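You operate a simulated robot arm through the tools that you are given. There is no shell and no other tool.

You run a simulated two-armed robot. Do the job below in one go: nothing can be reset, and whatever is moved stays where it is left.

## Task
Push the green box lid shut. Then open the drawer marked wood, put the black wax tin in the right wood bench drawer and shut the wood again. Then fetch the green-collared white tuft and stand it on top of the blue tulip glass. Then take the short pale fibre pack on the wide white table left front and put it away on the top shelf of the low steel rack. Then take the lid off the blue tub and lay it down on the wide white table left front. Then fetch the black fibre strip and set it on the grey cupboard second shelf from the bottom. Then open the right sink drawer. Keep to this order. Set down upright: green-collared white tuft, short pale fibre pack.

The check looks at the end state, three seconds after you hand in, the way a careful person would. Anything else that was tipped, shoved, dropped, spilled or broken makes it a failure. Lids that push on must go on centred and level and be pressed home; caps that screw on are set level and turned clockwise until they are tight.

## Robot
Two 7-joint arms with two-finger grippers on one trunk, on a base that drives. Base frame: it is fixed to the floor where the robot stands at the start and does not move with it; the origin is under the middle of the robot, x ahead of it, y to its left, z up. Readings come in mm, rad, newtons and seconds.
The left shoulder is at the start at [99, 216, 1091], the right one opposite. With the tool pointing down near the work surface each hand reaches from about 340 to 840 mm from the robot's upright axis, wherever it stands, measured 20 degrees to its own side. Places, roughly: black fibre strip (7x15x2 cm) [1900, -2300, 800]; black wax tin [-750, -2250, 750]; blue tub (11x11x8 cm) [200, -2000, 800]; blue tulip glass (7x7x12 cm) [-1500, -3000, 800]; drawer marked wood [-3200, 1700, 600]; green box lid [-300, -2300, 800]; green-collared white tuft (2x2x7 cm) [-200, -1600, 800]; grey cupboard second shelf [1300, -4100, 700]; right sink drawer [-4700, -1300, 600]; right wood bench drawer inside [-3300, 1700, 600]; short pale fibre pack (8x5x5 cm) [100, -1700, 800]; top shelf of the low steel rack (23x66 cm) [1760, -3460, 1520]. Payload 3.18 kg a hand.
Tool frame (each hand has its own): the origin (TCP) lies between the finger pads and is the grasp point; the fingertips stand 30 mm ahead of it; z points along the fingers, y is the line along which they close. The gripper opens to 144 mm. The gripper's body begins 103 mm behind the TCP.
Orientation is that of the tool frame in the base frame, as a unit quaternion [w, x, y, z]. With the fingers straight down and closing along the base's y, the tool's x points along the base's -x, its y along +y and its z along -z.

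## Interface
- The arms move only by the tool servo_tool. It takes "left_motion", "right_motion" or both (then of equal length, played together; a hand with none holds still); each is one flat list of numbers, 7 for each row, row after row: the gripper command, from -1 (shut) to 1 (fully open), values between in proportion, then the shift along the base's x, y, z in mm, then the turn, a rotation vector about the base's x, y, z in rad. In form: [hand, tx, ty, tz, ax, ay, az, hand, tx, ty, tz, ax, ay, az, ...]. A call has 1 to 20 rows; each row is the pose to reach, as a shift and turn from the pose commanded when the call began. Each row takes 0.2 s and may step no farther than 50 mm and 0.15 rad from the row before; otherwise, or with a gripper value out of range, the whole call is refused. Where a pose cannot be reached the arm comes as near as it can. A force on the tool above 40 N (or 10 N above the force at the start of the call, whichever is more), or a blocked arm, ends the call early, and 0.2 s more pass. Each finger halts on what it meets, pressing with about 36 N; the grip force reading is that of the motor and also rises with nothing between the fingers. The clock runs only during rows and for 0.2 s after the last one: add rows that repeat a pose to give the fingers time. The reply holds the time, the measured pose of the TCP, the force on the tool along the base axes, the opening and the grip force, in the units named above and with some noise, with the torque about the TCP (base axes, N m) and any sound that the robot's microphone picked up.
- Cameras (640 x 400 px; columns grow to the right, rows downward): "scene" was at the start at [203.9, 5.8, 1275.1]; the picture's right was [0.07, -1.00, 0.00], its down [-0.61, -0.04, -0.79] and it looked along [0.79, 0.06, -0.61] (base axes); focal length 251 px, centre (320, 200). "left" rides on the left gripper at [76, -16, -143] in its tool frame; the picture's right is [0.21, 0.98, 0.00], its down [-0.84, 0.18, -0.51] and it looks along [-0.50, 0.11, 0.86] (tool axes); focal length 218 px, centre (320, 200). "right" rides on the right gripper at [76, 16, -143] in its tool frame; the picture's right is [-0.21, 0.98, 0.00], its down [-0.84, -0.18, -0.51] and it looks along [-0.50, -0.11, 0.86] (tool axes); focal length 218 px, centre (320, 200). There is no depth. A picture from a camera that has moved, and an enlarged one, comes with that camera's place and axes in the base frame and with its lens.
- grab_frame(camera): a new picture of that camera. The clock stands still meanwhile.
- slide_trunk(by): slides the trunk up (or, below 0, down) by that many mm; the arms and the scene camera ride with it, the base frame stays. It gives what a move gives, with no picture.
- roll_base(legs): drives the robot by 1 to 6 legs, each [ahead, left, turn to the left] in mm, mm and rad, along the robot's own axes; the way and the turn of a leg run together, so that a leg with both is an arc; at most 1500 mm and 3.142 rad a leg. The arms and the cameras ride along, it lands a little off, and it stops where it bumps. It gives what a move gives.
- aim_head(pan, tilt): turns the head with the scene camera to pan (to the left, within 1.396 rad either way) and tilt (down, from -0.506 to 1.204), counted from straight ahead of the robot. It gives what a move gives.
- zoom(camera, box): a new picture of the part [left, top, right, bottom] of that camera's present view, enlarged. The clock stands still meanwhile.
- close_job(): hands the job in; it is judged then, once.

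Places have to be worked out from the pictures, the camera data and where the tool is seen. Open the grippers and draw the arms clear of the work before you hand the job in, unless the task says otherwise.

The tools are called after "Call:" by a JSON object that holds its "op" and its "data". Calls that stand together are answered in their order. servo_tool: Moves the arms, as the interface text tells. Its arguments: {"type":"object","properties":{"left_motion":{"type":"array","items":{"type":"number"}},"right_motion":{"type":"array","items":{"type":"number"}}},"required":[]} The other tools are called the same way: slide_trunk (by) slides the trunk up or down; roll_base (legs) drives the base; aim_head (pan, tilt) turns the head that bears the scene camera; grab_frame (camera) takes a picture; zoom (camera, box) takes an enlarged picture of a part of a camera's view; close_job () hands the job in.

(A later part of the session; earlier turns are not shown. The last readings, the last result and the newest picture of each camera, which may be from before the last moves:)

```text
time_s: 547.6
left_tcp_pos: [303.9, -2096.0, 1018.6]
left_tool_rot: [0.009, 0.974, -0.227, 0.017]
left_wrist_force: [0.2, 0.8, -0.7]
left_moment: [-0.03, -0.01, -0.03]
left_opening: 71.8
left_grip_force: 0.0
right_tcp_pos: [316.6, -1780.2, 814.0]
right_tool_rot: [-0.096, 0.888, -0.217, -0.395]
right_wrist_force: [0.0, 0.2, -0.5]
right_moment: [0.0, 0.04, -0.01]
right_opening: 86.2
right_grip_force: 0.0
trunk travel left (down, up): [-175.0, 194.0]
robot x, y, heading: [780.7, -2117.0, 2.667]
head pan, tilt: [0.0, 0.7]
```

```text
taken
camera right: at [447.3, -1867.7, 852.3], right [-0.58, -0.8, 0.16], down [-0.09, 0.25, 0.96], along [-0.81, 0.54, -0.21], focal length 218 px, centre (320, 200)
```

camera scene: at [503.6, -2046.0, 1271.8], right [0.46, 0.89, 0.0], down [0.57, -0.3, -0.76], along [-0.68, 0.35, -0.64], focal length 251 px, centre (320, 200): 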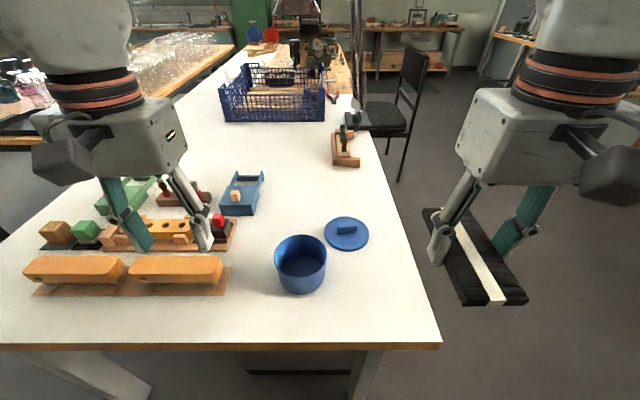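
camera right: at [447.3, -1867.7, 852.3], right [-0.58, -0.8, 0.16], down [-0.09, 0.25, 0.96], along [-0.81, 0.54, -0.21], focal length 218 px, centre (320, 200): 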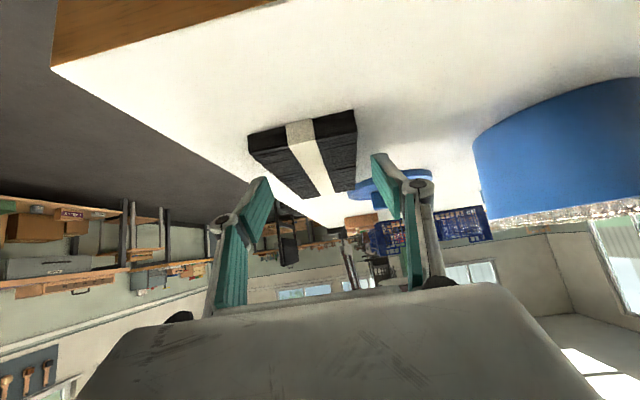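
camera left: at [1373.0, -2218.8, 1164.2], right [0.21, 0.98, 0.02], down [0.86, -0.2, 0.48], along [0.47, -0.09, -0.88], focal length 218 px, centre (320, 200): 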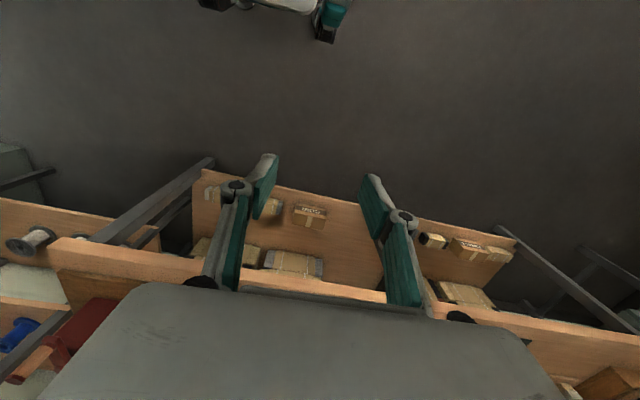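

Pose reached well. Lower 3 mm and close on the strip, then lift.

Call:
{"op": "servo_tool", "data": {"right_motion": [0.2, 0, 0, -3, 0, 0, 0, 0, 0, 0, -3, 0, 0, 0, -0.2, 0, 0, -3, 0, 0, 0, -1, 0, 0, -3, 0, 0, 0, -1, 0, 0, -3, 0, 0, 0, -1, 0, 0, 5, 0, 0, 0, -1, 0, 0, 20, 0, 0, 0]}}

Call:
{"op": "grab_frame", "data": {"camera": "right"}}

Call:
{"op": "zoom", "data": {"camera": "scene", "box": [240, 160, 440, 310]}}

```text
time_s: 549.2
left_tcp_pos: [304.1, -2095.5, 1020.6]
left_tool_rot: [0.009, 0.974, -0.227, 0.017]
left_wrist_force: [0.6, -0.4, 0.0]
left_moment: [-0.01, 0.02, 0.03]
left_opening: 72.2
left_grip_force: 0.0
right_tcp_pos: [316.1, -1780.6, 833.8]
right_tool_rot: [-0.096, 0.888, -0.218, -0.394]
right_wrist_force: [0.4, 0.1, -0.8]
right_moment: [-0.02, -0.01, 0.0]
right_opening: 62.6
right_grip_force: 36.1
trunk travel left (down, up): [-175.0, 194.0]
robot x, y, heading: [778.8, -2114.2, 2.666]
head pan, tilt: [0.0, 0.7]
```

```text
taken
camera right: at [447.7, -1867.8, 872.6], right [-0.58, -0.8, 0.16], down [-0.09, 0.25, 0.97], along [-0.81, 0.54, -0.21], focal length 218 px, centre (320, 200)
```

right: 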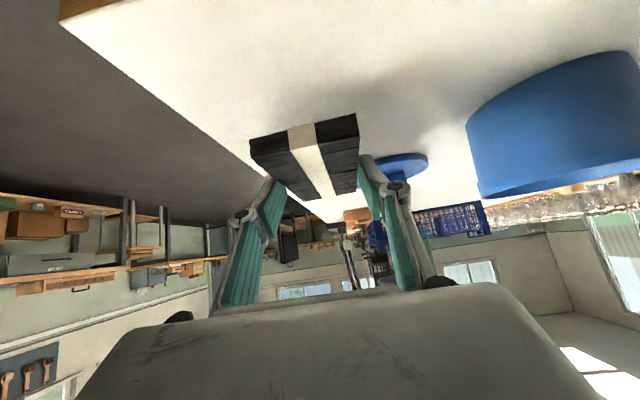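

```text
2.67 times, centred on (340, 235) of scene
camera zoom: at [600.6, -2023.0, 1272.0], right [0.46, 0.89, 0.0], down [0.57, -0.3, -0.77], along [-0.68, 0.35, -0.64], focal length 670 px, centre (267, 107)
```

zoom: 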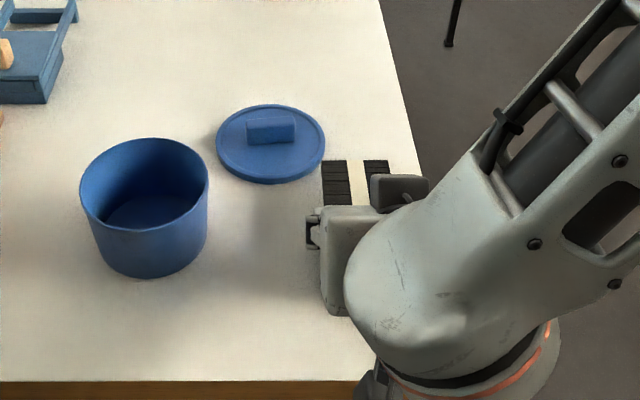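

The strip is regrasped at the tilt. I lift it higher, back away and drive toward the grey cupboard.

Call:
{"op": "servo_tool", "data": {"right_motion": [-1, 0, 0, 35, 0, 0, 0, -1, 0, 0, 75, 0, 0, 0, -1, 5, -3, 115, 0, 0, 0, -1, 10, -5, 150, 0, 0, 0]}}

Call:
{"op": "roll_base", "data": {"legs": [[-280, 0, 0], [0, 0, -3.113], [0, -1425, 0], [150, 0, 0]]}}

Call:
{"op": "aim_head", "data": {"pan": -0.1, "tilt": 0.4}}

Call:
{"op": "grab_frame", "data": {"camera": "scene"}}

Call:
{"op": "grab_frame", "data": {"camera": "right"}}

```text
time_s: 550.2
left_tcp_pos: [304.5, -2095.3, 1020.5]
left_tool_rot: [0.01, 0.974, -0.228, 0.016]
left_wrist_force: [0.7, 0.5, 0.3]
left_moment: [-0.02, 0.01, 0.01]
left_opening: 71.8
left_grip_force: 0.0
right_tcp_pos: [324.9, -1786.6, 984.4]
right_tool_rot: [-0.096, 0.888, -0.217, -0.394]
right_wrist_force: [-0.7, 0.3, -1.0]
right_moment: [-0.02, 0.01, 0.0]
right_opening: 63.0
right_grip_force: 36.3
trunk travel left (down, up): [-175.0, 194.0]
robot x, y, heading: [780.1, -2119.3, 2.668]
head pan, tilt: [0.0, 0.7]
```

```text
time_s: 572.8
left_tcp_pos: [981.1, -3598.1, 1019.3]
left_tool_rot: [-0.017, 0.227, 0.974, 0.009]
left_wrist_force: [0.4, -0.5, -0.2]
left_moment: [-0.01, 0.04, 0.02]
left_opening: 71.9
left_grip_force: 0.0
right_tcp_pos: [959.7, -3908.3, 983.8]
right_tool_rot: [0.394, 0.218, 0.888, -0.096]
right_wrist_force: [0.2, -0.5, -1.0]
right_moment: [0.03, -0.01, 0.01]
right_opening: 63.0
right_grip_force: 36.1
trunk travel left (down, up): [-175.0, 194.0]
robot x, y, heading: [504.5, -3575.7, -0.479]
head pan, tilt: [0.0, 0.7]
```

```text
time_s: 573.5
left_tcp_pos: [980.3, -3597.5, 1019.9]
left_tool_rot: [-0.018, 0.228, 0.974, 0.01]
left_wrist_force: [-0.1, -0.8, -0.4]
left_moment: [0.0, 0.04, 0.03]
left_opening: 72.2
left_grip_force: 0.0
right_tcp_pos: [957.9, -3908.7, 982.4]
right_tool_rot: [0.393, 0.218, 0.888, -0.096]
right_wrist_force: [0.7, -0.5, -1.1]
right_moment: [-0.02, -0.01, -0.02]
right_opening: 62.9
right_grip_force: 35.9
trunk travel left (down, up): [-175.0, 194.0]
robot x, y, heading: [507.4, -3577.9, -0.475]
head pan, tilt: [-0.099, 0.4]
```

```text
taken
camera scene: at [685.6, -3681.9, 1298.7], right [-0.55, -0.84, 0.0], down [-0.33, 0.21, -0.92], along [0.77, -0.5, -0.39], focal length 251 px, centre (320, 200)
```

scene: 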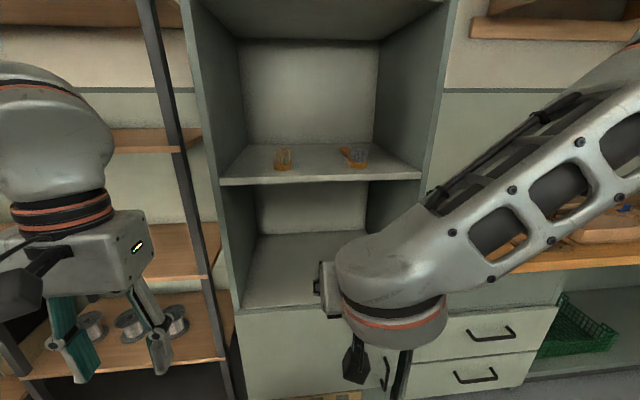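

```text
taken
camera right: at [826.8, -3821.5, 1022.0], right [0.58, 0.8, 0.16], down [0.08, -0.25, 0.96], along [0.81, -0.54, -0.21], focal length 218 px, centre (320, 200)
```

right: 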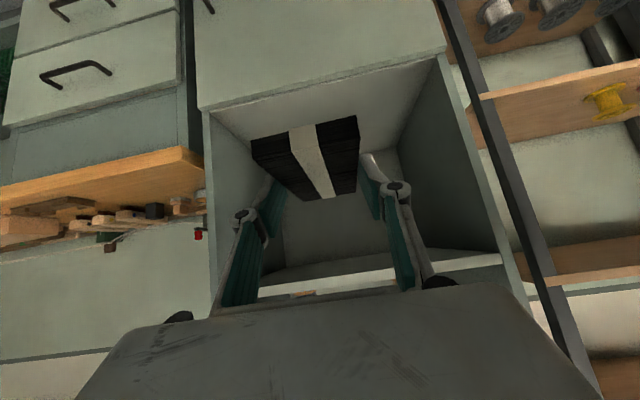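

The open lower compartment: shelf front-left corner ≈(1370,-3792), shelf z≈640, next shelf z≈1080, front normal heading ≈-0.505. I turn slightly, lower the hand to z≈800, and check reach before entering.

Call:
{"op": "roll_base", "data": {"legs": [[0, 0, -0.03]]}}

Call:
{"op": "servo_tool", "data": {"right_motion": [-1, 0, 0, -40, 0, 0, 0, -1, 0, 0, -80, 0, 0, 0, -1, 0, 0, -120, 0, 0, 0, -1, 0, 0, -160, 0, 0, 0, -1, 0, 0, -190, 0, 0, 0]}}

Call:
{"op": "grab_frame", "data": {"camera": "scene"}}

Call:
{"op": "grab_frame", "data": {"camera": "right"}}

```text
time_s: 574.3
left_tcp_pos: [978.6, -3611.8, 1020.5]
left_tool_rot: [-0.017, 0.242, 0.97, 0.01]
left_wrist_force: [-1.0, -0.1, -0.6]
left_moment: [0.02, 0.0, -0.03]
left_opening: 71.8
left_grip_force: 0.1
right_tcp_pos: [948.4, -3922.4, 983.1]
right_tool_rot: [0.392, 0.232, 0.884, -0.102]
right_wrist_force: [0.5, 0.2, -0.6]
right_moment: [0.0, 0.0, 0.01]
right_opening: 62.8
right_grip_force: 36.1
trunk travel left (down, up): [-175.0, 194.0]
robot x, y, heading: [506.8, -3576.1, -0.511]
head pan, tilt: [-0.099, 0.4]
```

```text
time_s: 575.5
left_tcp_pos: [979.6, -3611.7, 1020.2]
left_tool_rot: [-0.017, 0.243, 0.97, 0.009]
left_wrist_force: [-0.1, 0.2, 0.6]
left_moment: [0.03, 0.01, -0.02]
left_opening: 72.0
left_grip_force: 0.0
right_tcp_pos: [948.2, -3922.4, 792.9]
right_tool_rot: [0.392, 0.232, 0.884, -0.102]
right_wrist_force: [-0.1, -0.5, -0.7]
right_moment: [0.01, 0.04, -0.02]
right_opening: 62.8
right_grip_force: 35.2
trunk travel left (down, up): [-175.0, 194.0]
robot x, y, heading: [504.2, -3575.6, -0.51]
head pan, tilt: [-0.099, 0.4]
```

```text
taken
camera scene: at [682.8, -3687.5, 1298.6], right [-0.57, -0.82, 0.0], down [-0.32, 0.22, -0.92], along [0.76, -0.53, -0.39], focal length 251 px, centre (320, 200)
```

scene: 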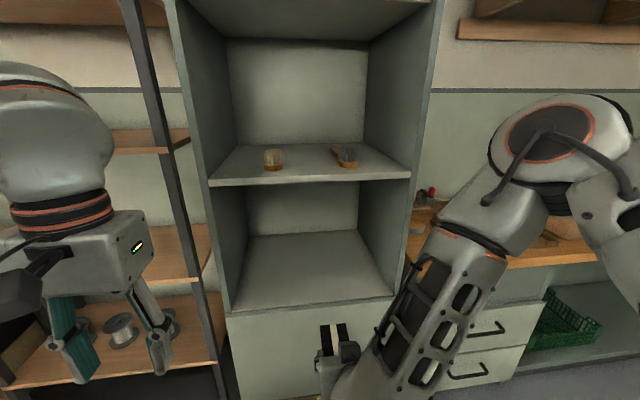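

```text
taken
camera right: at [819.3, -3831.7, 832.1], right [0.6, 0.78, 0.16], down [0.08, -0.25, 0.96], along [0.8, -0.57, -0.21], focal length 218 px, centre (320, 200)
```

right: 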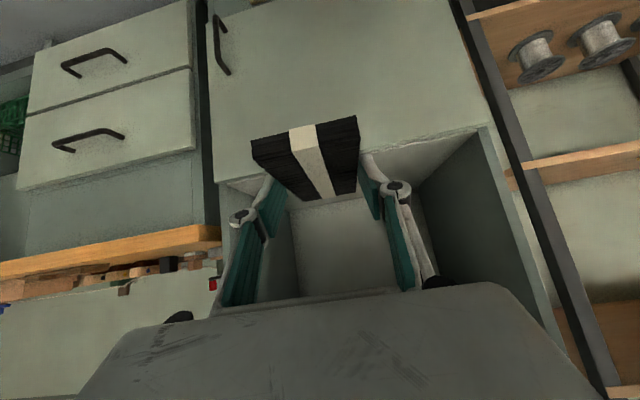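

Refined with three views: shelf z≈667, front edge from (1333,-3790) to (1075,-4275), next shelf z≈1087. I pull the left hand back 90 mm, then drive in part-way and check.

Call:
{"op": "servo_tool", "data": {"left_motion": [0, -26, 15, 0, 0, 0, 0, 0, -52, 29, 0, 0, 0, 0, 0, -78, 44, 0, 0, 0, 0]}}

Call:
{"op": "roll_base", "data": {"legs": [[180, 28, 0]]}}

Call:
{"op": "grab_frame", "data": {"camera": "right"}}

Call:
{"op": "grab_frame", "data": {"camera": "scene"}}

```text
time_s: 576.3
left_tcp_pos: [901.5, -3567.9, 1020.0]
left_tool_rot: [-0.016, 0.243, 0.97, 0.009]
left_wrist_force: [-0.1, -0.4, 1.0]
left_moment: [-0.04, 0.01, -0.01]
left_opening: 72.1
left_grip_force: 0.1
right_tcp_pos: [948.9, -3921.9, 793.5]
right_tool_rot: [0.393, 0.231, 0.884, -0.102]
right_wrist_force: [0.2, 0.4, -0.9]
right_moment: [-0.03, 0.0, 0.01]
right_opening: 62.9
right_grip_force: 36.3
trunk travel left (down, up): [-175.0, 194.0]
robot x, y, heading: [502.5, -3575.4, -0.507]
head pan, tilt: [-0.099, 0.4]
```

```text
time_s: 577.8
left_tcp_pos: [1073.8, -3631.4, 1020.2]
left_tool_rot: [-0.017, 0.241, 0.97, 0.008]
left_wrist_force: [0.2, 0.1, 0.3]
left_moment: [0.02, 0.05, -0.04]
left_opening: 72.0
left_grip_force: 0.1
right_tcp_pos: [1121.1, -3984.3, 794.3]
right_tool_rot: [0.392, 0.231, 0.885, -0.102]
right_wrist_force: [-0.6, 0.0, -0.4]
right_moment: [0.03, -0.03, 0.02]
right_opening: 62.8
right_grip_force: 36.5
trunk travel left (down, up): [-175.0, 194.0]
robot x, y, heading: [674.4, -3638.3, -0.51]
head pan, tilt: [-0.099, 0.4]
```

```text
taken
camera right: at [990.8, -3894.7, 832.6], right [0.6, 0.79, 0.16], down [0.08, -0.25, 0.96], along [0.8, -0.57, -0.21], focal length 218 px, centre (320, 200)
```

right: 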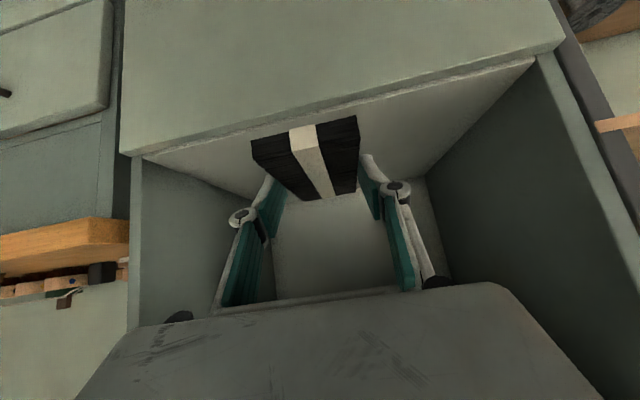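

```text
taken
camera scene: at [854.4, -3750.8, 1298.6], right [-0.57, -0.82, 0.0], down [-0.32, 0.22, -0.92], along [0.76, -0.53, -0.39], focal length 251 px, centre (320, 200)
```

scene: 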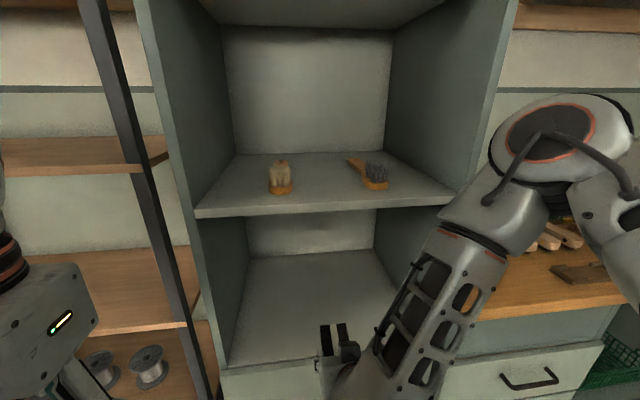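

Clear to enter. I drive the remaining 172 mm.

Call:
{"op": "roll_base", "data": {"legs": [[172, 0, 0]]}}

Call:
{"op": "grab_frame", "data": {"camera": "right"}}

Call:
{"op": "grab_frame", "data": {"camera": "scene"}}

```text
time_s: 579.3
left_tcp_pos: [1222.6, -3714.1, 1019.7]
left_tool_rot: [-0.017, 0.241, 0.97, 0.009]
left_wrist_force: [0.1, 0.1, 0.1]
left_moment: [0.04, 0.01, 0.01]
left_opening: 71.9
left_grip_force: 0.0
right_tcp_pos: [1270.5, -4068.3, 793.8]
right_tool_rot: [0.392, 0.232, 0.884, -0.102]
right_wrist_force: [0.3, -0.4, 0.1]
right_moment: [0.01, -0.01, 0.0]
right_opening: 63.0
right_grip_force: 35.3
trunk travel left (down, up): [-175.0, 194.0]
robot x, y, heading: [823.4, -3722.9, -0.509]
head pan, tilt: [-0.099, 0.4]
```

```text
taken
camera right: at [1140.3, -3977.9, 832.6], right [0.6, 0.79, 0.16], down [0.08, -0.25, 0.96], along [0.8, -0.57, -0.21], focal length 218 px, centre (320, 200)
```

right: 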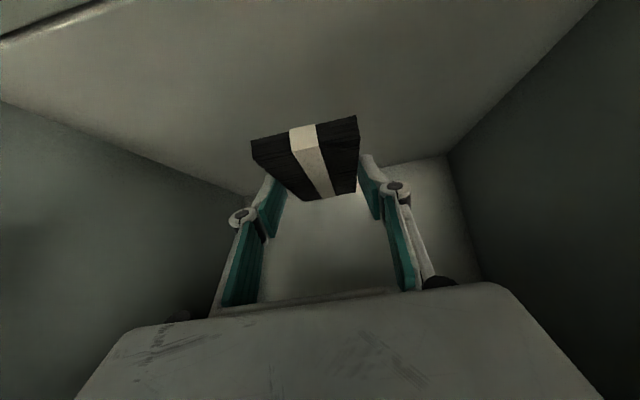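

```text
taken
camera scene: at [1003.8, -3834.1, 1298.6], right [-0.57, -0.82, 0.0], down [-0.32, 0.22, -0.92], along [0.76, -0.53, -0.39], focal length 251 px, centre (320, 200)
```

scene: 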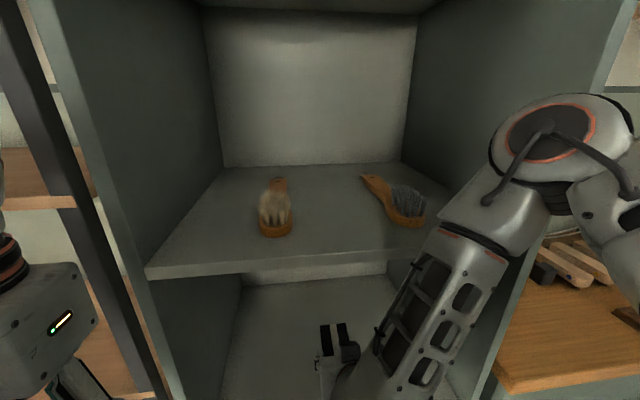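

The strip is inside the compartment. I move 18 mm deeper and lower to z≈715, then creep.

Call:
{"op": "servo_tool", "data": {"right_motion": [-1, 8, -4, -15, 0, 0, 0, -1, 16, -9, -35, 0, 0, 0, -1, 16, -9, -55, 0, 0, 0, -1, 16, -9, -70, 0, 0, 0, -1, 16, -9, -80, 0, 0, 0, -1, 16, -9, -80, 0, 0, 0]}}

Call:
{"op": "grab_frame", "data": {"camera": "right"}}

Call:
{"op": "zoom", "data": {"camera": "scene", "box": [200, 260, 440, 400]}}

```text
time_s: 580.7
left_tcp_pos: [1221.8, -3713.8, 1019.2]
left_tool_rot: [-0.015, 0.241, 0.97, 0.009]
left_wrist_force: [0.3, 0.1, 0.0]
left_moment: [0.0, -0.01, 0.0]
left_opening: 71.9
left_grip_force: 0.1
right_tcp_pos: [1297.5, -4064.9, 725.4]
right_tool_rot: [0.389, 0.232, 0.886, -0.104]
right_wrist_force: [-0.3, -0.3, -0.4]
right_moment: [0.0, -0.01, 0.02]
right_opening: 63.0
right_grip_force: 35.9
right hand out of reach, approached as far as the arm can: row 3, 4, 5, 6
trunk travel left (down, up): [-175.0, 194.0]
robot x, y, heading: [823.7, -3724.3, -0.506]
head pan, tilt: [-0.099, 0.4]
```

```text
taken
camera right: at [1167.8, -3974.3, 765.9], right [0.61, 0.78, 0.15], down [0.09, -0.25, 0.96], along [0.79, -0.57, -0.22], focal length 218 px, centre (320, 200)
```

right: 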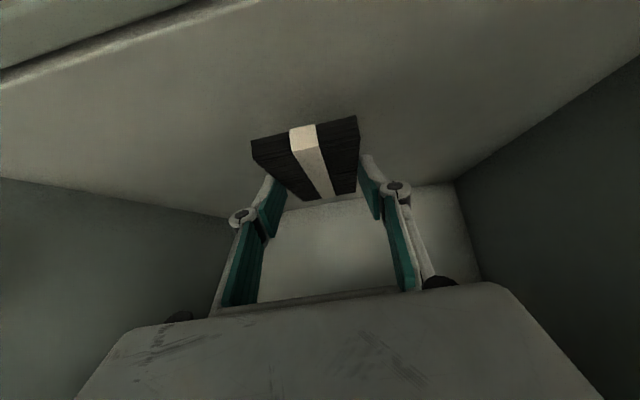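

```text
2.67 times, centred on (320, 330) of scene
camera zoom: at [1003.0, -3833.6, 1298.8], right [-0.57, -0.82, 0.0], down [-0.32, 0.22, -0.92], along [0.76, -0.53, -0.39], focal length 670 px, centre (320, -147)
```

zoom: 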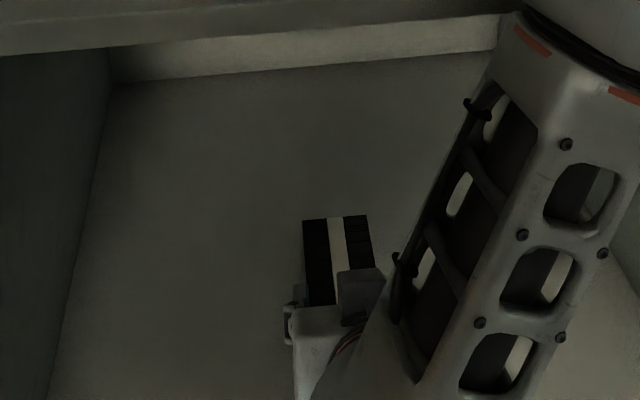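

Arm limit at z≈725; I lower the trunk 20 mm to continue down.

Call:
{"op": "slide_trunk", "data": {"by": -18}}

Call:
{"op": "grab_frame", "data": {"camera": "right"}}

Call:
{"op": "zoom", "data": {"camera": "scene", "box": [260, 320, 380, 400]}}

```text
time_s: 581.4
left_tcp_pos: [1220.9, -3713.8, 1000.6]
left_tool_rot: [-0.016, 0.241, 0.97, 0.01]
left_wrist_force: [-0.1, -0.3, 0.0]
left_moment: [0.02, -0.03, -0.02]
left_opening: 72.4
left_grip_force: 0.1
right_tcp_pos: [1292.2, -4059.5, 695.4]
right_tool_rot: [0.376, 0.233, 0.891, -0.101]
right_wrist_force: [-0.3, -0.5, 0.4]
right_moment: [0.0, 0.02, 0.02]
right_opening: 62.8
right_grip_force: 36.1
trunk travel left (down, up): [-157.0, 212.0]
robot x, y, heading: [824.7, -3724.6, -0.507]
head pan, tilt: [-0.099, 0.4]
```

```text
taken
camera right: at [1163.0, -3969.7, 739.1], right [0.61, 0.78, 0.15], down [0.11, -0.26, 0.96], along [0.79, -0.57, -0.24], focal length 218 px, centre (320, 200)
```

right: 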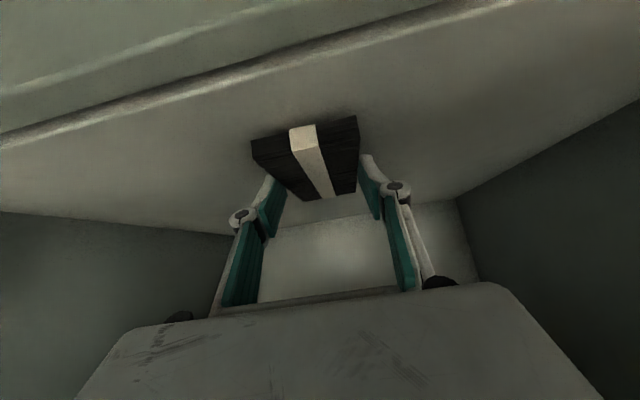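

```text
5.00 times, centred on (320, 360) of scene
camera zoom: at [1017.0, -3841.9, 1278.4], right [-0.57, -0.82, 0.0], down [-0.32, 0.22, -0.92], along [0.76, -0.53, -0.39], focal length 1256 px, centre (320, -600)
```

zoom: 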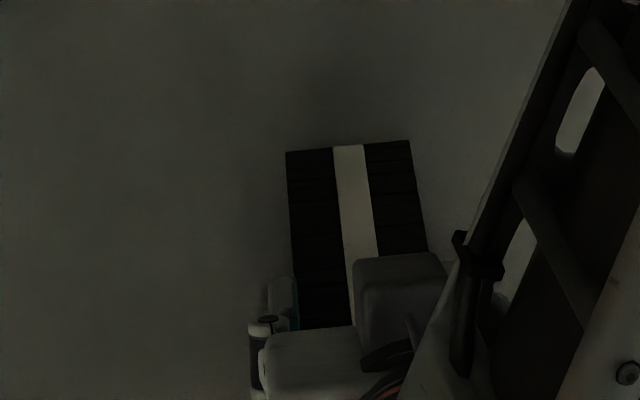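

No contact yet at z≈695. Continue lowering the trunk in small steps.

Call:
{"op": "slide_trunk", "data": {"by": -8}}

Call:
{"op": "slide_trunk", "data": {"by": -6}}

Call:
{"op": "grab_frame", "data": {"camera": "right"}}

```text
time_s: 581.9
left_tcp_pos: [1218.0, -3714.1, 996.0]
left_tool_rot: [-0.014, 0.242, 0.97, 0.009]
left_wrist_force: [-0.2, 0.0, -0.7]
left_moment: [0.02, -0.02, -0.01]
left_opening: 72.0
left_grip_force: 0.0
right_tcp_pos: [1292.9, -4061.7, 693.3]
right_tool_rot: [0.381, 0.234, 0.889, -0.102]
right_wrist_force: [1.3, 1.4, 4.5]
right_moment: [-0.11, -0.52, 0.22]
right_opening: 63.0
right_grip_force: 36.0
trunk travel left (down, up): [-149.0, 220.0]
robot x, y, heading: [823.1, -3724.7, -0.509]
head pan, tilt: [-0.099, 0.4]
```

```text
time_s: 582.5
left_tcp_pos: [1216.8, -3712.7, 991.7]
left_tool_rot: [-0.012, 0.241, 0.97, 0.01]
left_wrist_force: [-0.6, -0.5, 0.2]
left_moment: [0.0, 0.0, -0.01]
left_opening: 72.1
left_grip_force: 0.1
right_tcp_pos: [1291.4, -4061.1, 689.7]
right_tool_rot: [0.384, 0.235, 0.887, -0.102]
right_wrist_force: [-1.0, 2.3, 28.8]
right_moment: [-0.1, -0.24, -0.08]
right_opening: 63.0
right_grip_force: 36.2
trunk travel left (down, up): [-143.0, 226.0]
robot x, y, heading: [824.0, -3724.8, -0.509]
head pan, tilt: [-0.099, 0.4]
```

```text
taken
camera right: at [1163.3, -3970.5, 731.6], right [0.61, 0.78, 0.15], down [0.09, -0.26, 0.96], along [0.79, -0.57, -0.23], focal length 218 px, centre (320, 200)
```

right: 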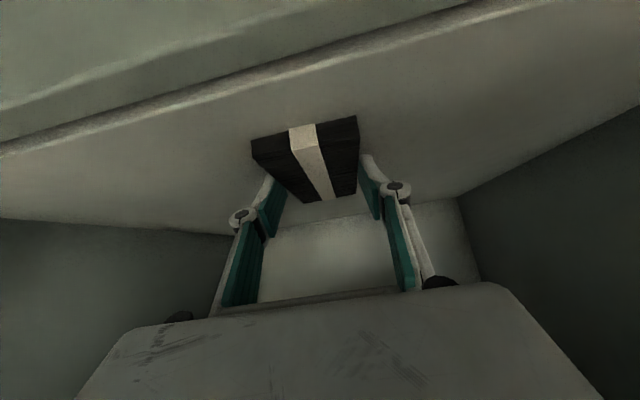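

Contact (29 N): the strip lies on the shelf. I open the fingers and withdraw back along the tool axis.

Call:
{"op": "servo_tool", "data": {"right_motion": [-0.4, 0, 0, 1, 0, 0, 0, 0, 0, 0, 2, 0, 0, 0, 0.2, 0, 0, 3, 0, 0, 0, 0.3, 0, 0, 3, 0, 0, 0]}}

Call:
{"op": "grab_frame", "data": {"camera": "right"}}

Call:
{"op": "zoom", "data": {"camera": "scene", "box": [220, 300, 400, 400]}}

```text
time_s: 583.5
left_tcp_pos: [1217.1, -3710.3, 989.9]
left_tool_rot: [-0.014, 0.242, 0.97, 0.009]
left_wrist_force: [-0.5, -0.7, -0.4]
left_moment: [-0.01, 0.0, 0.0]
left_opening: 72.3
left_grip_force: 0.3
right_tcp_pos: [1290.0, -4058.4, 688.9]
right_tool_rot: [0.379, 0.232, 0.89, -0.1]
right_wrist_force: [0.4, 0.1, 0.3]
right_moment: [-0.01, 0.0, 0.01]
right_opening: 93.7
right_grip_force: 0.1
trunk travel left (down, up): [-143.0, 226.0]
robot x, y, heading: [821.2, -3721.2, -0.507]
head pan, tilt: [-0.099, 0.4]
```

```text
taken
camera right: at [1160.5, -3968.0, 731.1], right [0.61, 0.78, 0.15], down [0.1, -0.26, 0.96], along [0.79, -0.57, -0.24], focal length 218 px, centre (320, 200)
```

right: 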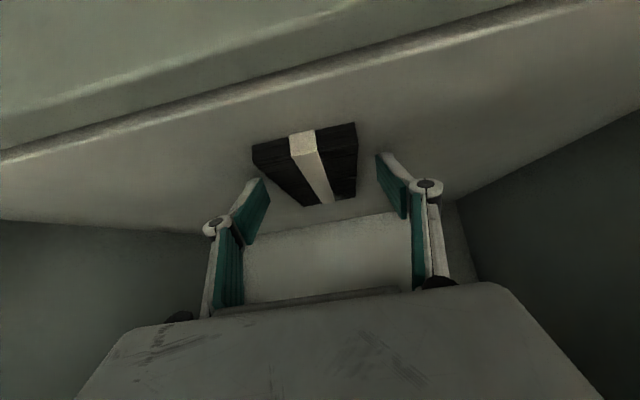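

```text
3.56 times, centred on (310, 350) of scene
camera zoom: at [1024.5, -3846.5, 1263.7], right [-0.57, -0.82, 0.0], down [-0.31, 0.22, -0.92], along [0.76, -0.53, -0.38], focal length 893 px, centre (356, -333)
```

zoom: 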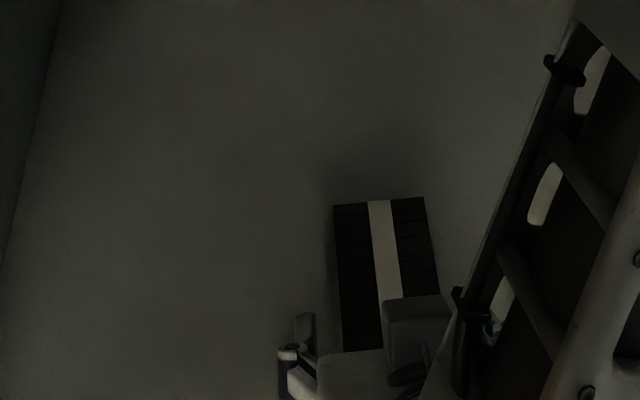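

Strip is free on the shelf. I raise the hand a little and drive straight back out.

Call:
{"op": "servo_tool", "data": {"right_motion": [0.4, -4, 2, 10, 0, 0, 0, 0.4, -10, 6, 25, 0, 0, 0, 0.4, -20, 11, 45, 0, 0, 0]}}

Call:
{"op": "roll_base", "data": {"legs": [[-400, 0, 0]]}}

Call:
{"op": "slide_trunk", "data": {"by": 32}}

Call:
{"op": "aim_head", "data": {"pan": -0.1, "tilt": 0.4}}

Call:
{"op": "grab_frame", "data": {"camera": "scene"}}

Call:
{"op": "grab_frame", "data": {"camera": "right"}}

```text
time_s: 584.3
left_tcp_pos: [1221.9, -3715.9, 988.6]
left_tool_rot: [-0.016, 0.242, 0.97, 0.009]
left_wrist_force: [-0.6, 0.0, 0.3]
left_moment: [0.0, -0.04, 0.03]
left_opening: 71.9
left_grip_force: 0.1
right_tcp_pos: [1269.4, -4061.0, 724.3]
right_tool_rot: [0.372, 0.238, 0.891, -0.108]
right_wrist_force: [0.0, 0.7, -0.4]
right_moment: [0.0, -0.01, 0.0]
right_opening: 100.8
right_grip_force: 0.1
trunk travel left (down, up): [-143.0, 226.0]
robot x, y, heading: [820.9, -3721.8, -0.506]
head pan, tilt: [-0.099, 0.4]
```

```text
time_s: 586.8
left_tcp_pos: [870.3, -3519.0, 987.5]
left_tool_rot: [-0.016, 0.24, 0.97, 0.009]
left_wrist_force: [-0.4, 0.5, 0.2]
left_moment: [-0.01, -0.03, -0.01]
left_opening: 72.0
left_grip_force: 0.2
right_tcp_pos: [921.1, -3863.8, 730.4]
right_tool_rot: [0.375, 0.241, 0.889, -0.106]
right_wrist_force: [0.1, 0.1, 0.7]
right_moment: [0.02, 0.04, -0.01]
right_opening: 100.6
right_grip_force: 0.0
trunk travel left (down, up): [-143.0, 226.0]
robot x, y, heading: [475.0, -3528.9, -0.505]
head pan, tilt: [-0.099, 0.4]
```

```text
time_s: 587.5
left_tcp_pos: [873.4, -3519.7, 1018.7]
left_tool_rot: [-0.019, 0.239, 0.971, 0.011]
left_wrist_force: [0.5, -0.5, -0.1]
left_moment: [0.04, 0.01, 0.01]
left_opening: 71.8
left_grip_force: 0.0
right_tcp_pos: [922.5, -3864.5, 759.3]
right_tool_rot: [0.373, 0.241, 0.89, -0.105]
right_wrist_force: [0.1, 0.0, -0.3]
right_moment: [0.0, -0.01, 0.01]
right_opening: 100.6
right_grip_force: 0.1
trunk travel left (down, up): [-175.0, 194.0]
robot x, y, heading: [473.4, -3529.0, -0.506]
head pan, tilt: [-0.099, 0.4]
```

```text
time_s: 588.1
left_tcp_pos: [871.0, -3518.6, 1019.0]
left_tool_rot: [-0.018, 0.241, 0.97, 0.01]
left_wrist_force: [-0.6, -0.1, -0.1]
left_moment: [-0.04, 0.0, -0.01]
left_opening: 71.7
left_grip_force: 0.1
right_tcp_pos: [922.2, -3863.2, 761.3]
right_tool_rot: [0.375, 0.24, 0.889, -0.105]
right_wrist_force: [0.0, -0.3, 0.1]
right_moment: [0.03, 0.01, -0.02]
right_opening: 100.9
right_grip_force: 0.1
trunk travel left (down, up): [-175.0, 194.0]
robot x, y, heading: [476.6, -3528.7, -0.506]
head pan, tilt: [-0.099, 0.4]
```

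```text
taken
camera scene: at [652.3, -3638.6, 1298.7], right [-0.57, -0.82, 0.0], down [-0.32, 0.22, -0.92], along [0.76, -0.52, -0.39], focal length 251 px, centre (320, 200)
```

scene: 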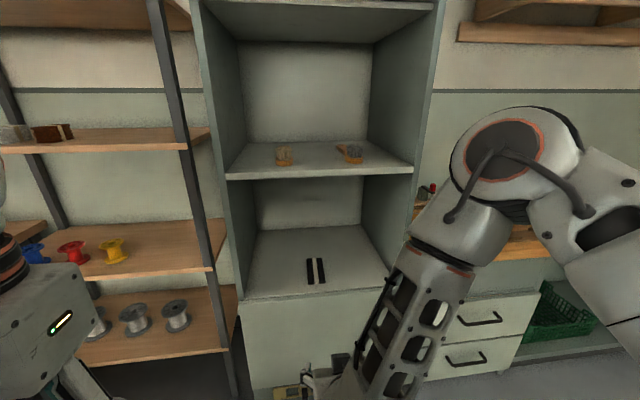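

```text
taken
camera right: at [795.6, -3771.2, 804.6], right [0.62, 0.77, 0.14], down [0.1, -0.26, 0.96], along [0.78, -0.58, -0.24], focal length 218 px, centre (320, 200)
```

right: 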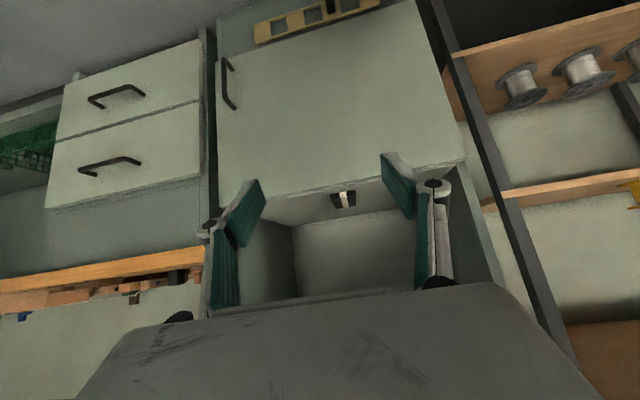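

The strip lies on the shelf. Last job: the right sink drawer. I level and tuck the right hand first, then head for the far side of the room, looking on the way.

Call:
{"op": "servo_tool", "data": {"right_motion": [0.3, -10, 0, 35, 0, 0, 0, 0, -25, -2, 75, 0.045, 0.077, 0.002, 0, -45, -5, 115, 0.09, 0.154, 0.005, 0, -70, -9, 150, 0.134, 0.231, 0.007, 0, -98, -13, 185, 0.178, 0.308, 0.009, 0, -126, -17, 215, 0.223, 0.384, 0.011, 0, -154, -21, 240, 0.268, 0.461, 0.013, 0, -182, -25, 260, 0.312, 0.538, 0.016, 0, -207, -27, 279, 0.357, 0.615, 0.018, 0, -207, -27, 279, 0.4015, 0.6918, 0.02]}}

Call:
{"op": "roll_base", "data": {"legs": [[-400, 0, 0], [0, 0, -3.1], [0, 0, -0.02]]}}

Call:
{"op": "aim_head", "data": {"pan": 0, "tilt": 0.3}}

Call:
{"op": "grab_frame", "data": {"camera": "scene"}}

```text
time_s: 590.4
left_tcp_pos: [873.0, -3519.2, 1018.5]
left_tool_rot: [-0.018, 0.241, 0.97, 0.011]
left_wrist_force: [0.2, -0.3, -0.3]
left_moment: [0.01, 0.01, -0.02]
left_opening: 72.1
left_grip_force: 0.1
right_tcp_pos: [714.3, -3891.7, 1038.2]
right_tool_rot: [-0.002, 0.251, 0.968, 0.0]
right_wrist_force: [0.3, 0.1, -1.5]
right_moment: [-0.03, 0.03, -0.03]
right_opening: 71.9
right_grip_force: 0.0
trunk travel left (down, up): [-175.0, 194.0]
robot x, y, heading: [471.8, -3528.3, -0.506]
head pan, tilt: [-0.099, 0.4]
```

```text
time_s: 600.4
left_tcp_pos: [-275.2, -3354.3, 1019.9]
left_tool_rot: [0.01, 0.973, -0.229, 0.017]
left_wrist_force: [-0.1, 0.2, 0.3]
left_moment: [-0.01, -0.01, -0.02]
left_opening: 72.1
left_grip_force: 0.0
right_tcp_pos: [-128.1, -2978.3, 1040.0]
right_tool_rot: [-0.002, 0.971, -0.238, 0.001]
right_wrist_force: [-0.6, -0.2, -0.9]
right_moment: [-0.02, 0.01, 0.0]
right_opening: 71.8
right_grip_force: 0.1
trunk travel left (down, up): [-175.0, 194.0]
robot x, y, heading: [123.1, -3334.6, 2.666]
head pan, tilt: [-0.099, 0.4]
```

```text
time_s: 601.1
left_tcp_pos: [-273.8, -3355.6, 1020.4]
left_tool_rot: [0.009, 0.973, -0.228, 0.018]
left_wrist_force: [0.4, -0.7, -0.2]
left_moment: [0.02, 0.01, 0.0]
left_opening: 72.4
left_grip_force: 0.1
right_tcp_pos: [-128.5, -2978.7, 1039.1]
right_tool_rot: [-0.001, 0.971, -0.238, 0.0]
right_wrist_force: [-0.4, -0.3, -0.8]
right_moment: [-0.03, 0.01, -0.01]
right_opening: 72.0
right_grip_force: 0.1
trunk travel left (down, up): [-175.0, 194.0]
robot x, y, heading: [123.2, -3331.0, 2.663]
head pan, tilt: [0.0, 0.3]
```

```text
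taken
camera scene: at [-65.0, -3237.4, 1307.9], right [0.46, 0.89, 0.0], down [0.26, -0.14, -0.96], along [-0.85, 0.44, -0.3], focal length 251 px, centre (320, 200)
```

scene: 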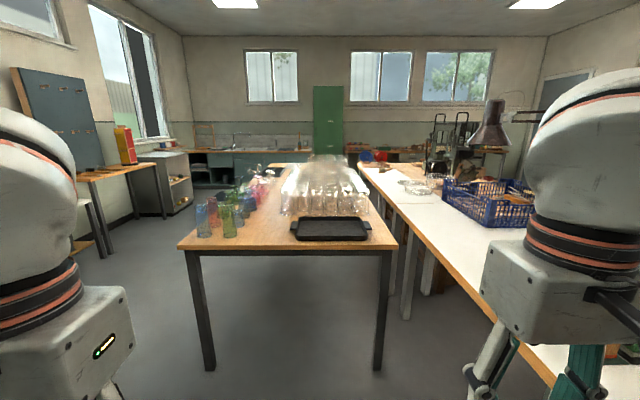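

The corridor left of the glass bench leads to the sink. I move diagonally left-forward into it, then look.

Call:
{"op": "roll_base", "data": {"legs": [[450, 635, 0], [450, 635, 0]]}}

Call:
{"op": "grab_frame", "data": {"camera": "scene"}}

```text
time_s: 612.7
left_tcp_pos: [-1649.3, -4074.0, 1019.1]
left_tool_rot: [0.008, 0.974, -0.224, 0.018]
left_wrist_force: [-0.3, -0.6, 0.6]
left_moment: [0.0, 0.01, 0.02]
left_opening: 71.8
left_grip_force: 0.0
right_tcp_pos: [-1505.6, -3696.6, 1039.9]
right_tool_rot: [-0.001, 0.972, -0.235, 0.0]
right_wrist_force: [-0.2, 0.0, 0.3]
right_moment: [-0.01, 0.01, 0.0]
right_opening: 71.7
right_grip_force: 0.0
trunk travel left (down, up): [-175.0, 194.0]
robot x, y, heading: [-1251.7, -4046.2, 2.668]
head pan, tilt: [0.0, 0.3]
```

```text
taken
camera scene: at [-1441.0, -3954.1, 1308.0], right [0.45, 0.89, 0.0], down [0.26, -0.13, -0.96], along [-0.85, 0.43, -0.3], focal length 251 px, centre (320, 200)
```

scene: 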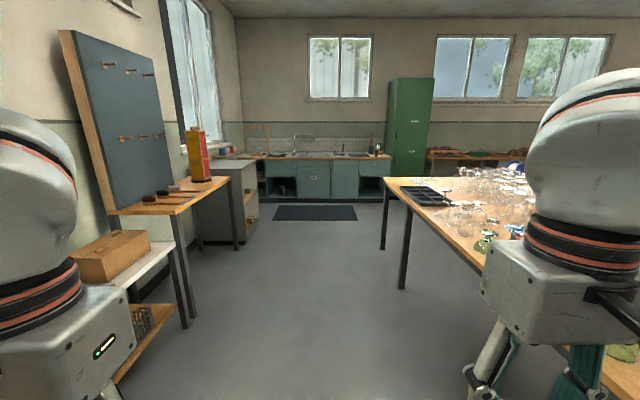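

Call:
{"op": "zoom", "data": {"camera": "scene", "box": [230, 130, 430, 230]}}

```text
3.20 times, centred on (330, 180) of scene
camera zoom: at [-1441.0, -3954.1, 1308.0], right [0.45, 0.89, 0.0], down [0.26, -0.13, -0.96], along [-0.85, 0.43, -0.3], focal length 804 px, centre (288, 264)
```

zoom: 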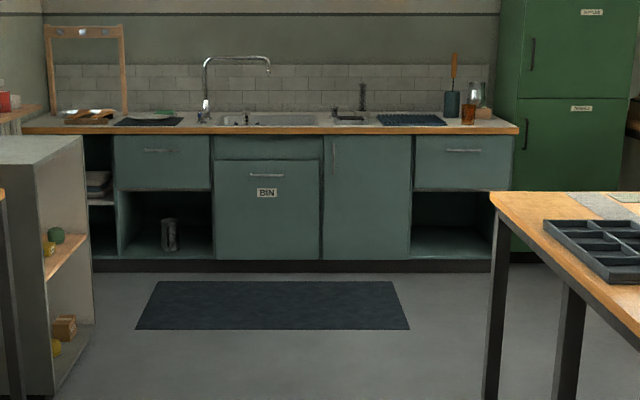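

The right sink drawer with a bar handle is at ≈(-4690,-1285,650). I drive down the corridor past the glass bench.

Call:
{"op": "roll_base", "data": {"legs": [[1450, 0, 0], [1450, 0, 0], [150, 0, 0]]}}

Call:
{"op": "grab_frame", "data": {"camera": "scene"}}

```text
time_s: 627.8
left_tcp_pos: [-4390.0, -2693.3, 1019.4]
left_tool_rot: [0.009, 0.975, -0.22, 0.018]
left_wrist_force: [0.7, 0.2, 0.9]
left_moment: [-0.02, -0.05, 0.0]
left_opening: 71.9
left_grip_force: 0.1
right_tcp_pos: [-4249.0, -2316.0, 1038.7]
right_tool_rot: [-0.001, 0.973, -0.23, 0.001]
right_wrist_force: [-0.3, 0.2, -0.1]
right_moment: [-0.03, -0.06, -0.01]
right_opening: 71.9
right_grip_force: 0.1
trunk travel left (down, up): [-175.0, 194.0]
robot x, y, heading: [-3993.9, -2668.5, 2.676]
head pan, tilt: [0.0, 0.3]
```

```text
taken
camera scene: at [-4182.2, -2573.0, 1307.9], right [0.45, 0.89, 0.0], down [0.27, -0.13, -0.96], along [-0.85, 0.43, -0.3], focal length 251 px, centre (320, 200)
```

scene: 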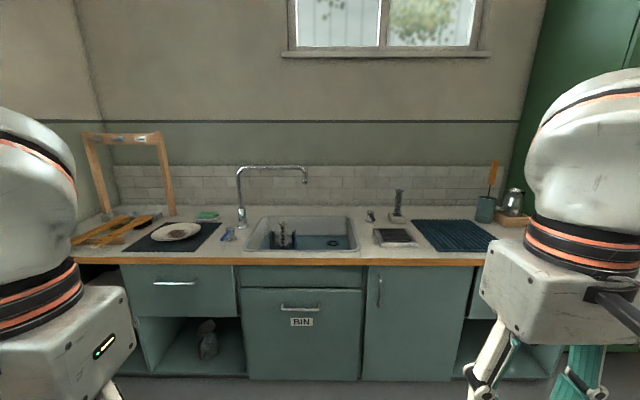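

Call:
{"op": "roll_base", "data": {"legs": [[0, -800, 0]]}}

Call:
{"op": "aim_head", "data": {"pan": -0.05, "tilt": 0.6}}

Call:
{"op": "grab_frame", "data": {"camera": "scene"}}

Call:
{"op": "grab_frame", "data": {"camera": "right"}}

```text
time_s: 635.2
left_tcp_pos: [-4033.9, -1982.1, 1018.6]
left_tool_rot: [0.009, 0.976, -0.216, 0.017]
left_wrist_force: [0.7, 0.4, 0.9]
left_moment: [0.0, -0.01, 0.01]
left_opening: 71.9
left_grip_force: 0.0
right_tcp_pos: [-3898.3, -1602.3, 1038.6]
right_tool_rot: [-0.001, 0.974, -0.226, 0.0]
right_wrist_force: [0.0, -0.6, -0.1]
right_moment: [0.01, -0.01, 0.0]
right_opening: 71.9
right_grip_force: 0.0
trunk travel left (down, up): [-175.0, 194.0]
robot x, y, heading: [-3636.4, -1950.5, 2.687]
head pan, tilt: [0.0, 0.3]
```

```text
time_s: 636.0
left_tcp_pos: [-4036.2, -1983.5, 1019.2]
left_tool_rot: [0.009, 0.976, -0.216, 0.018]
left_wrist_force: [-0.5, 0.2, -0.1]
left_moment: [-0.01, -0.01, -0.03]
left_opening: 72.0
left_grip_force: 0.1
right_tcp_pos: [-3897.3, -1603.0, 1039.2]
right_tool_rot: [-0.001, 0.974, -0.226, 0.0]
right_wrist_force: [1.1, 0.0, 0.3]
right_moment: [0.04, 0.05, 0.02]
right_opening: 71.9
right_grip_force: 0.0
trunk travel left (down, up): [-175.0, 194.0]
robot x, y, heading: [-3636.4, -1951.8, 2.683]
head pan, tilt: [-0.051, 0.6]
```

```text
taken
camera scene: at [-3821.7, -1858.8, 1280.6], right [0.49, 0.87, 0.0], down [0.49, -0.27, -0.83], along [-0.72, 0.4, -0.56], focal length 251 px, centre (320, 200)
```

scene: 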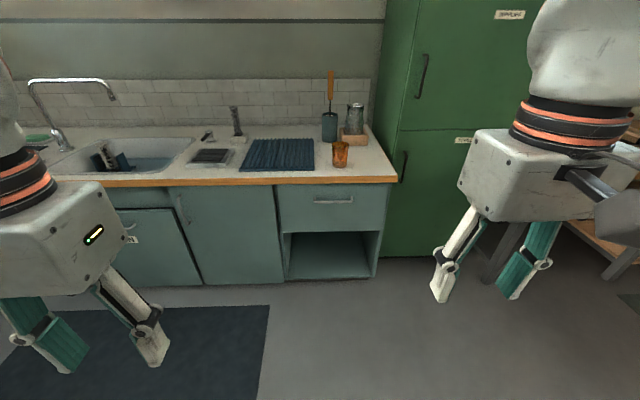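

```text
taken
camera right: at [-3836.8, -1652.8, 1181.9], right [-0.62, -0.79, 0.0], down [-0.68, 0.53, 0.51], along [-0.4, 0.32, -0.86], focal length 218 px, centre (320, 200)
```

right: 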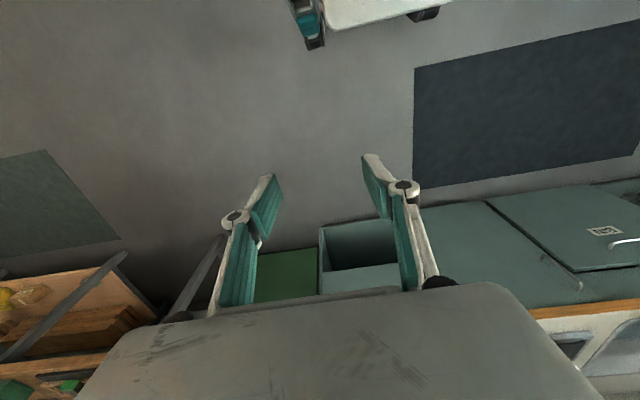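

Call:
{"op": "zoom", "data": {"camera": "scene", "box": [260, 160, 420, 280]}}

```text
3.33 times, centred on (340, 220) of scene
camera zoom: at [-3821.7, -1858.8, 1280.6], right [0.49, 0.87, 0.0], down [0.49, -0.27, -0.83], along [-0.72, 0.4, -0.56], focal length 838 px, centre (253, 133)
```

zoom: 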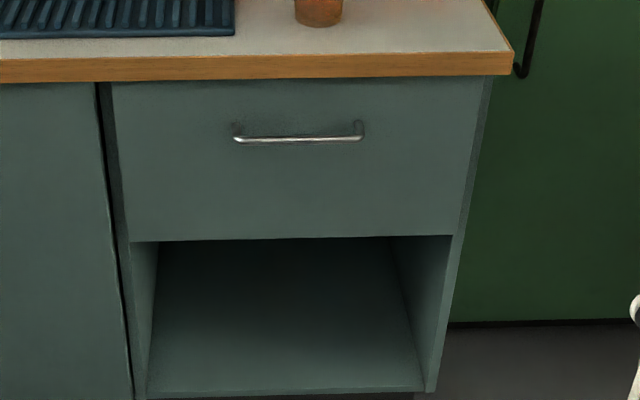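

I square up and approach so the handle is ~780 mm ahead, ~90 mm right, and triangulate with both cameras.

Call:
{"op": "roll_base", "data": {"legs": [[0, 0, -0.041], [260, 30, 0]]}}

Call:
{"op": "aim_head", "data": {"pan": -0.1, "tilt": 0.75}}

Call:
{"op": "zoom", "data": {"camera": "scene", "box": [240, 120, 440, 260]}}

Call:
{"op": "grab_frame", "data": {"camera": "right"}}

```text
time_s: 638.3
left_tcp_pos: [-4280.6, -1868.5, 1019.2]
left_tool_rot: [0.01, 0.972, -0.235, 0.017]
left_wrist_force: [-0.9, 0.6, -0.2]
left_moment: [-0.01, 0.0, 0.01]
left_opening: 71.7
left_grip_force: 0.0
right_tcp_pos: [-4128.9, -1495.1, 1039.2]
right_tool_rot: [-0.001, 0.969, -0.246, 0.0]
right_wrist_force: [-0.4, 0.3, -0.8]
right_moment: [-0.02, -0.01, 0.01]
right_opening: 71.9
right_grip_force: 0.1
trunk travel left (down, up): [-175.0, 194.0]
robot x, y, heading: [-3887.5, -1854.5, 2.644]
head pan, tilt: [-0.051, 0.6]
```

```text
time_s: 639.0
left_tcp_pos: [-4281.0, -1869.0, 1019.6]
left_tool_rot: [0.009, 0.972, -0.236, 0.017]
left_wrist_force: [0.4, 0.8, 0.0]
left_moment: [0.0, 0.02, -0.03]
left_opening: 71.8
left_grip_force: 0.1
right_tcp_pos: [-4128.9, -1495.6, 1040.7]
right_tool_rot: [-0.001, 0.97, -0.244, 0.0]
right_wrist_force: [0.1, -0.2, -0.7]
right_moment: [-0.01, -0.02, -0.02]
right_opening: 71.8
right_grip_force: 0.0
trunk travel left (down, up): [-175.0, 194.0]
robot x, y, heading: [-3883.9, -1854.3, 2.644]
head pan, tilt: [-0.099, 0.75]
```

```text
2.86 times, centred on (340, 190) of scene
camera zoom: at [-4055.7, -1752.9, 1267.7], right [0.56, 0.83, 0.0], down [0.56, -0.38, -0.73], along [-0.61, 0.41, -0.68], focal length 718 px, centre (263, 229)
```

zoom: 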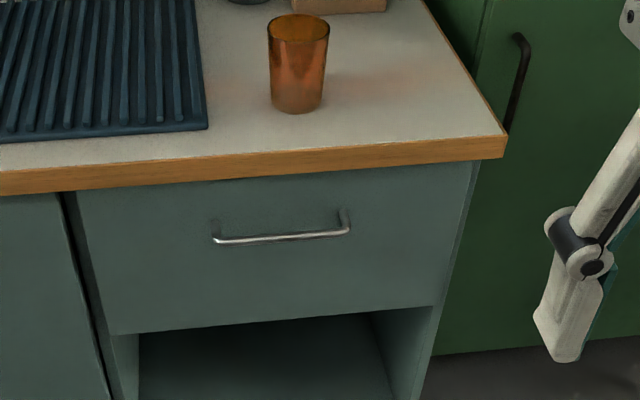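

```text
taken
camera right: at [-4069.6, -1547.0, 1182.0], right [-0.65, -0.76, 0.0], down [-0.66, 0.56, 0.51], along [-0.39, 0.33, -0.86], focal length 218 px, centre (320, 200)
```

right: 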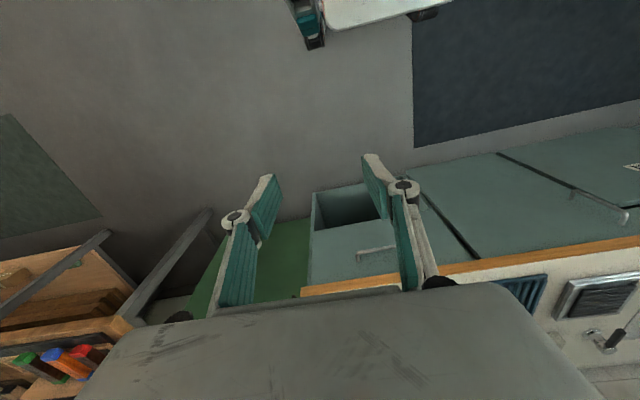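

Call:
{"op": "zoom", "data": {"camera": "right", "box": [300, 180, 460, 300]}}

```text
3.33 times, centred on (380, 240) of right
camera zoom: at [-4069.6, -1547.0, 1182.0], right [-0.65, -0.76, 0.0], down [-0.66, 0.56, 0.51], along [-0.39, 0.33, -0.86], focal length 728 px, centre (120, 67)
```

zoom: 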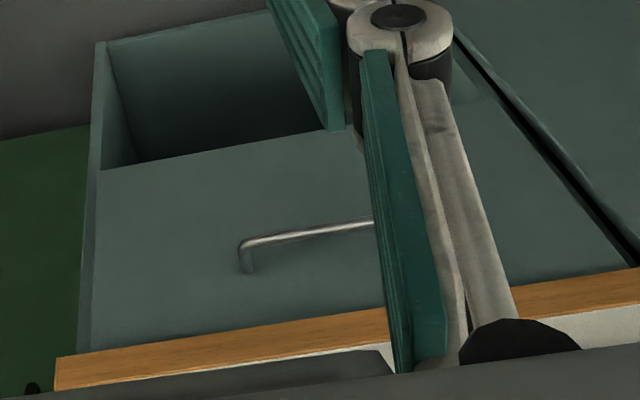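

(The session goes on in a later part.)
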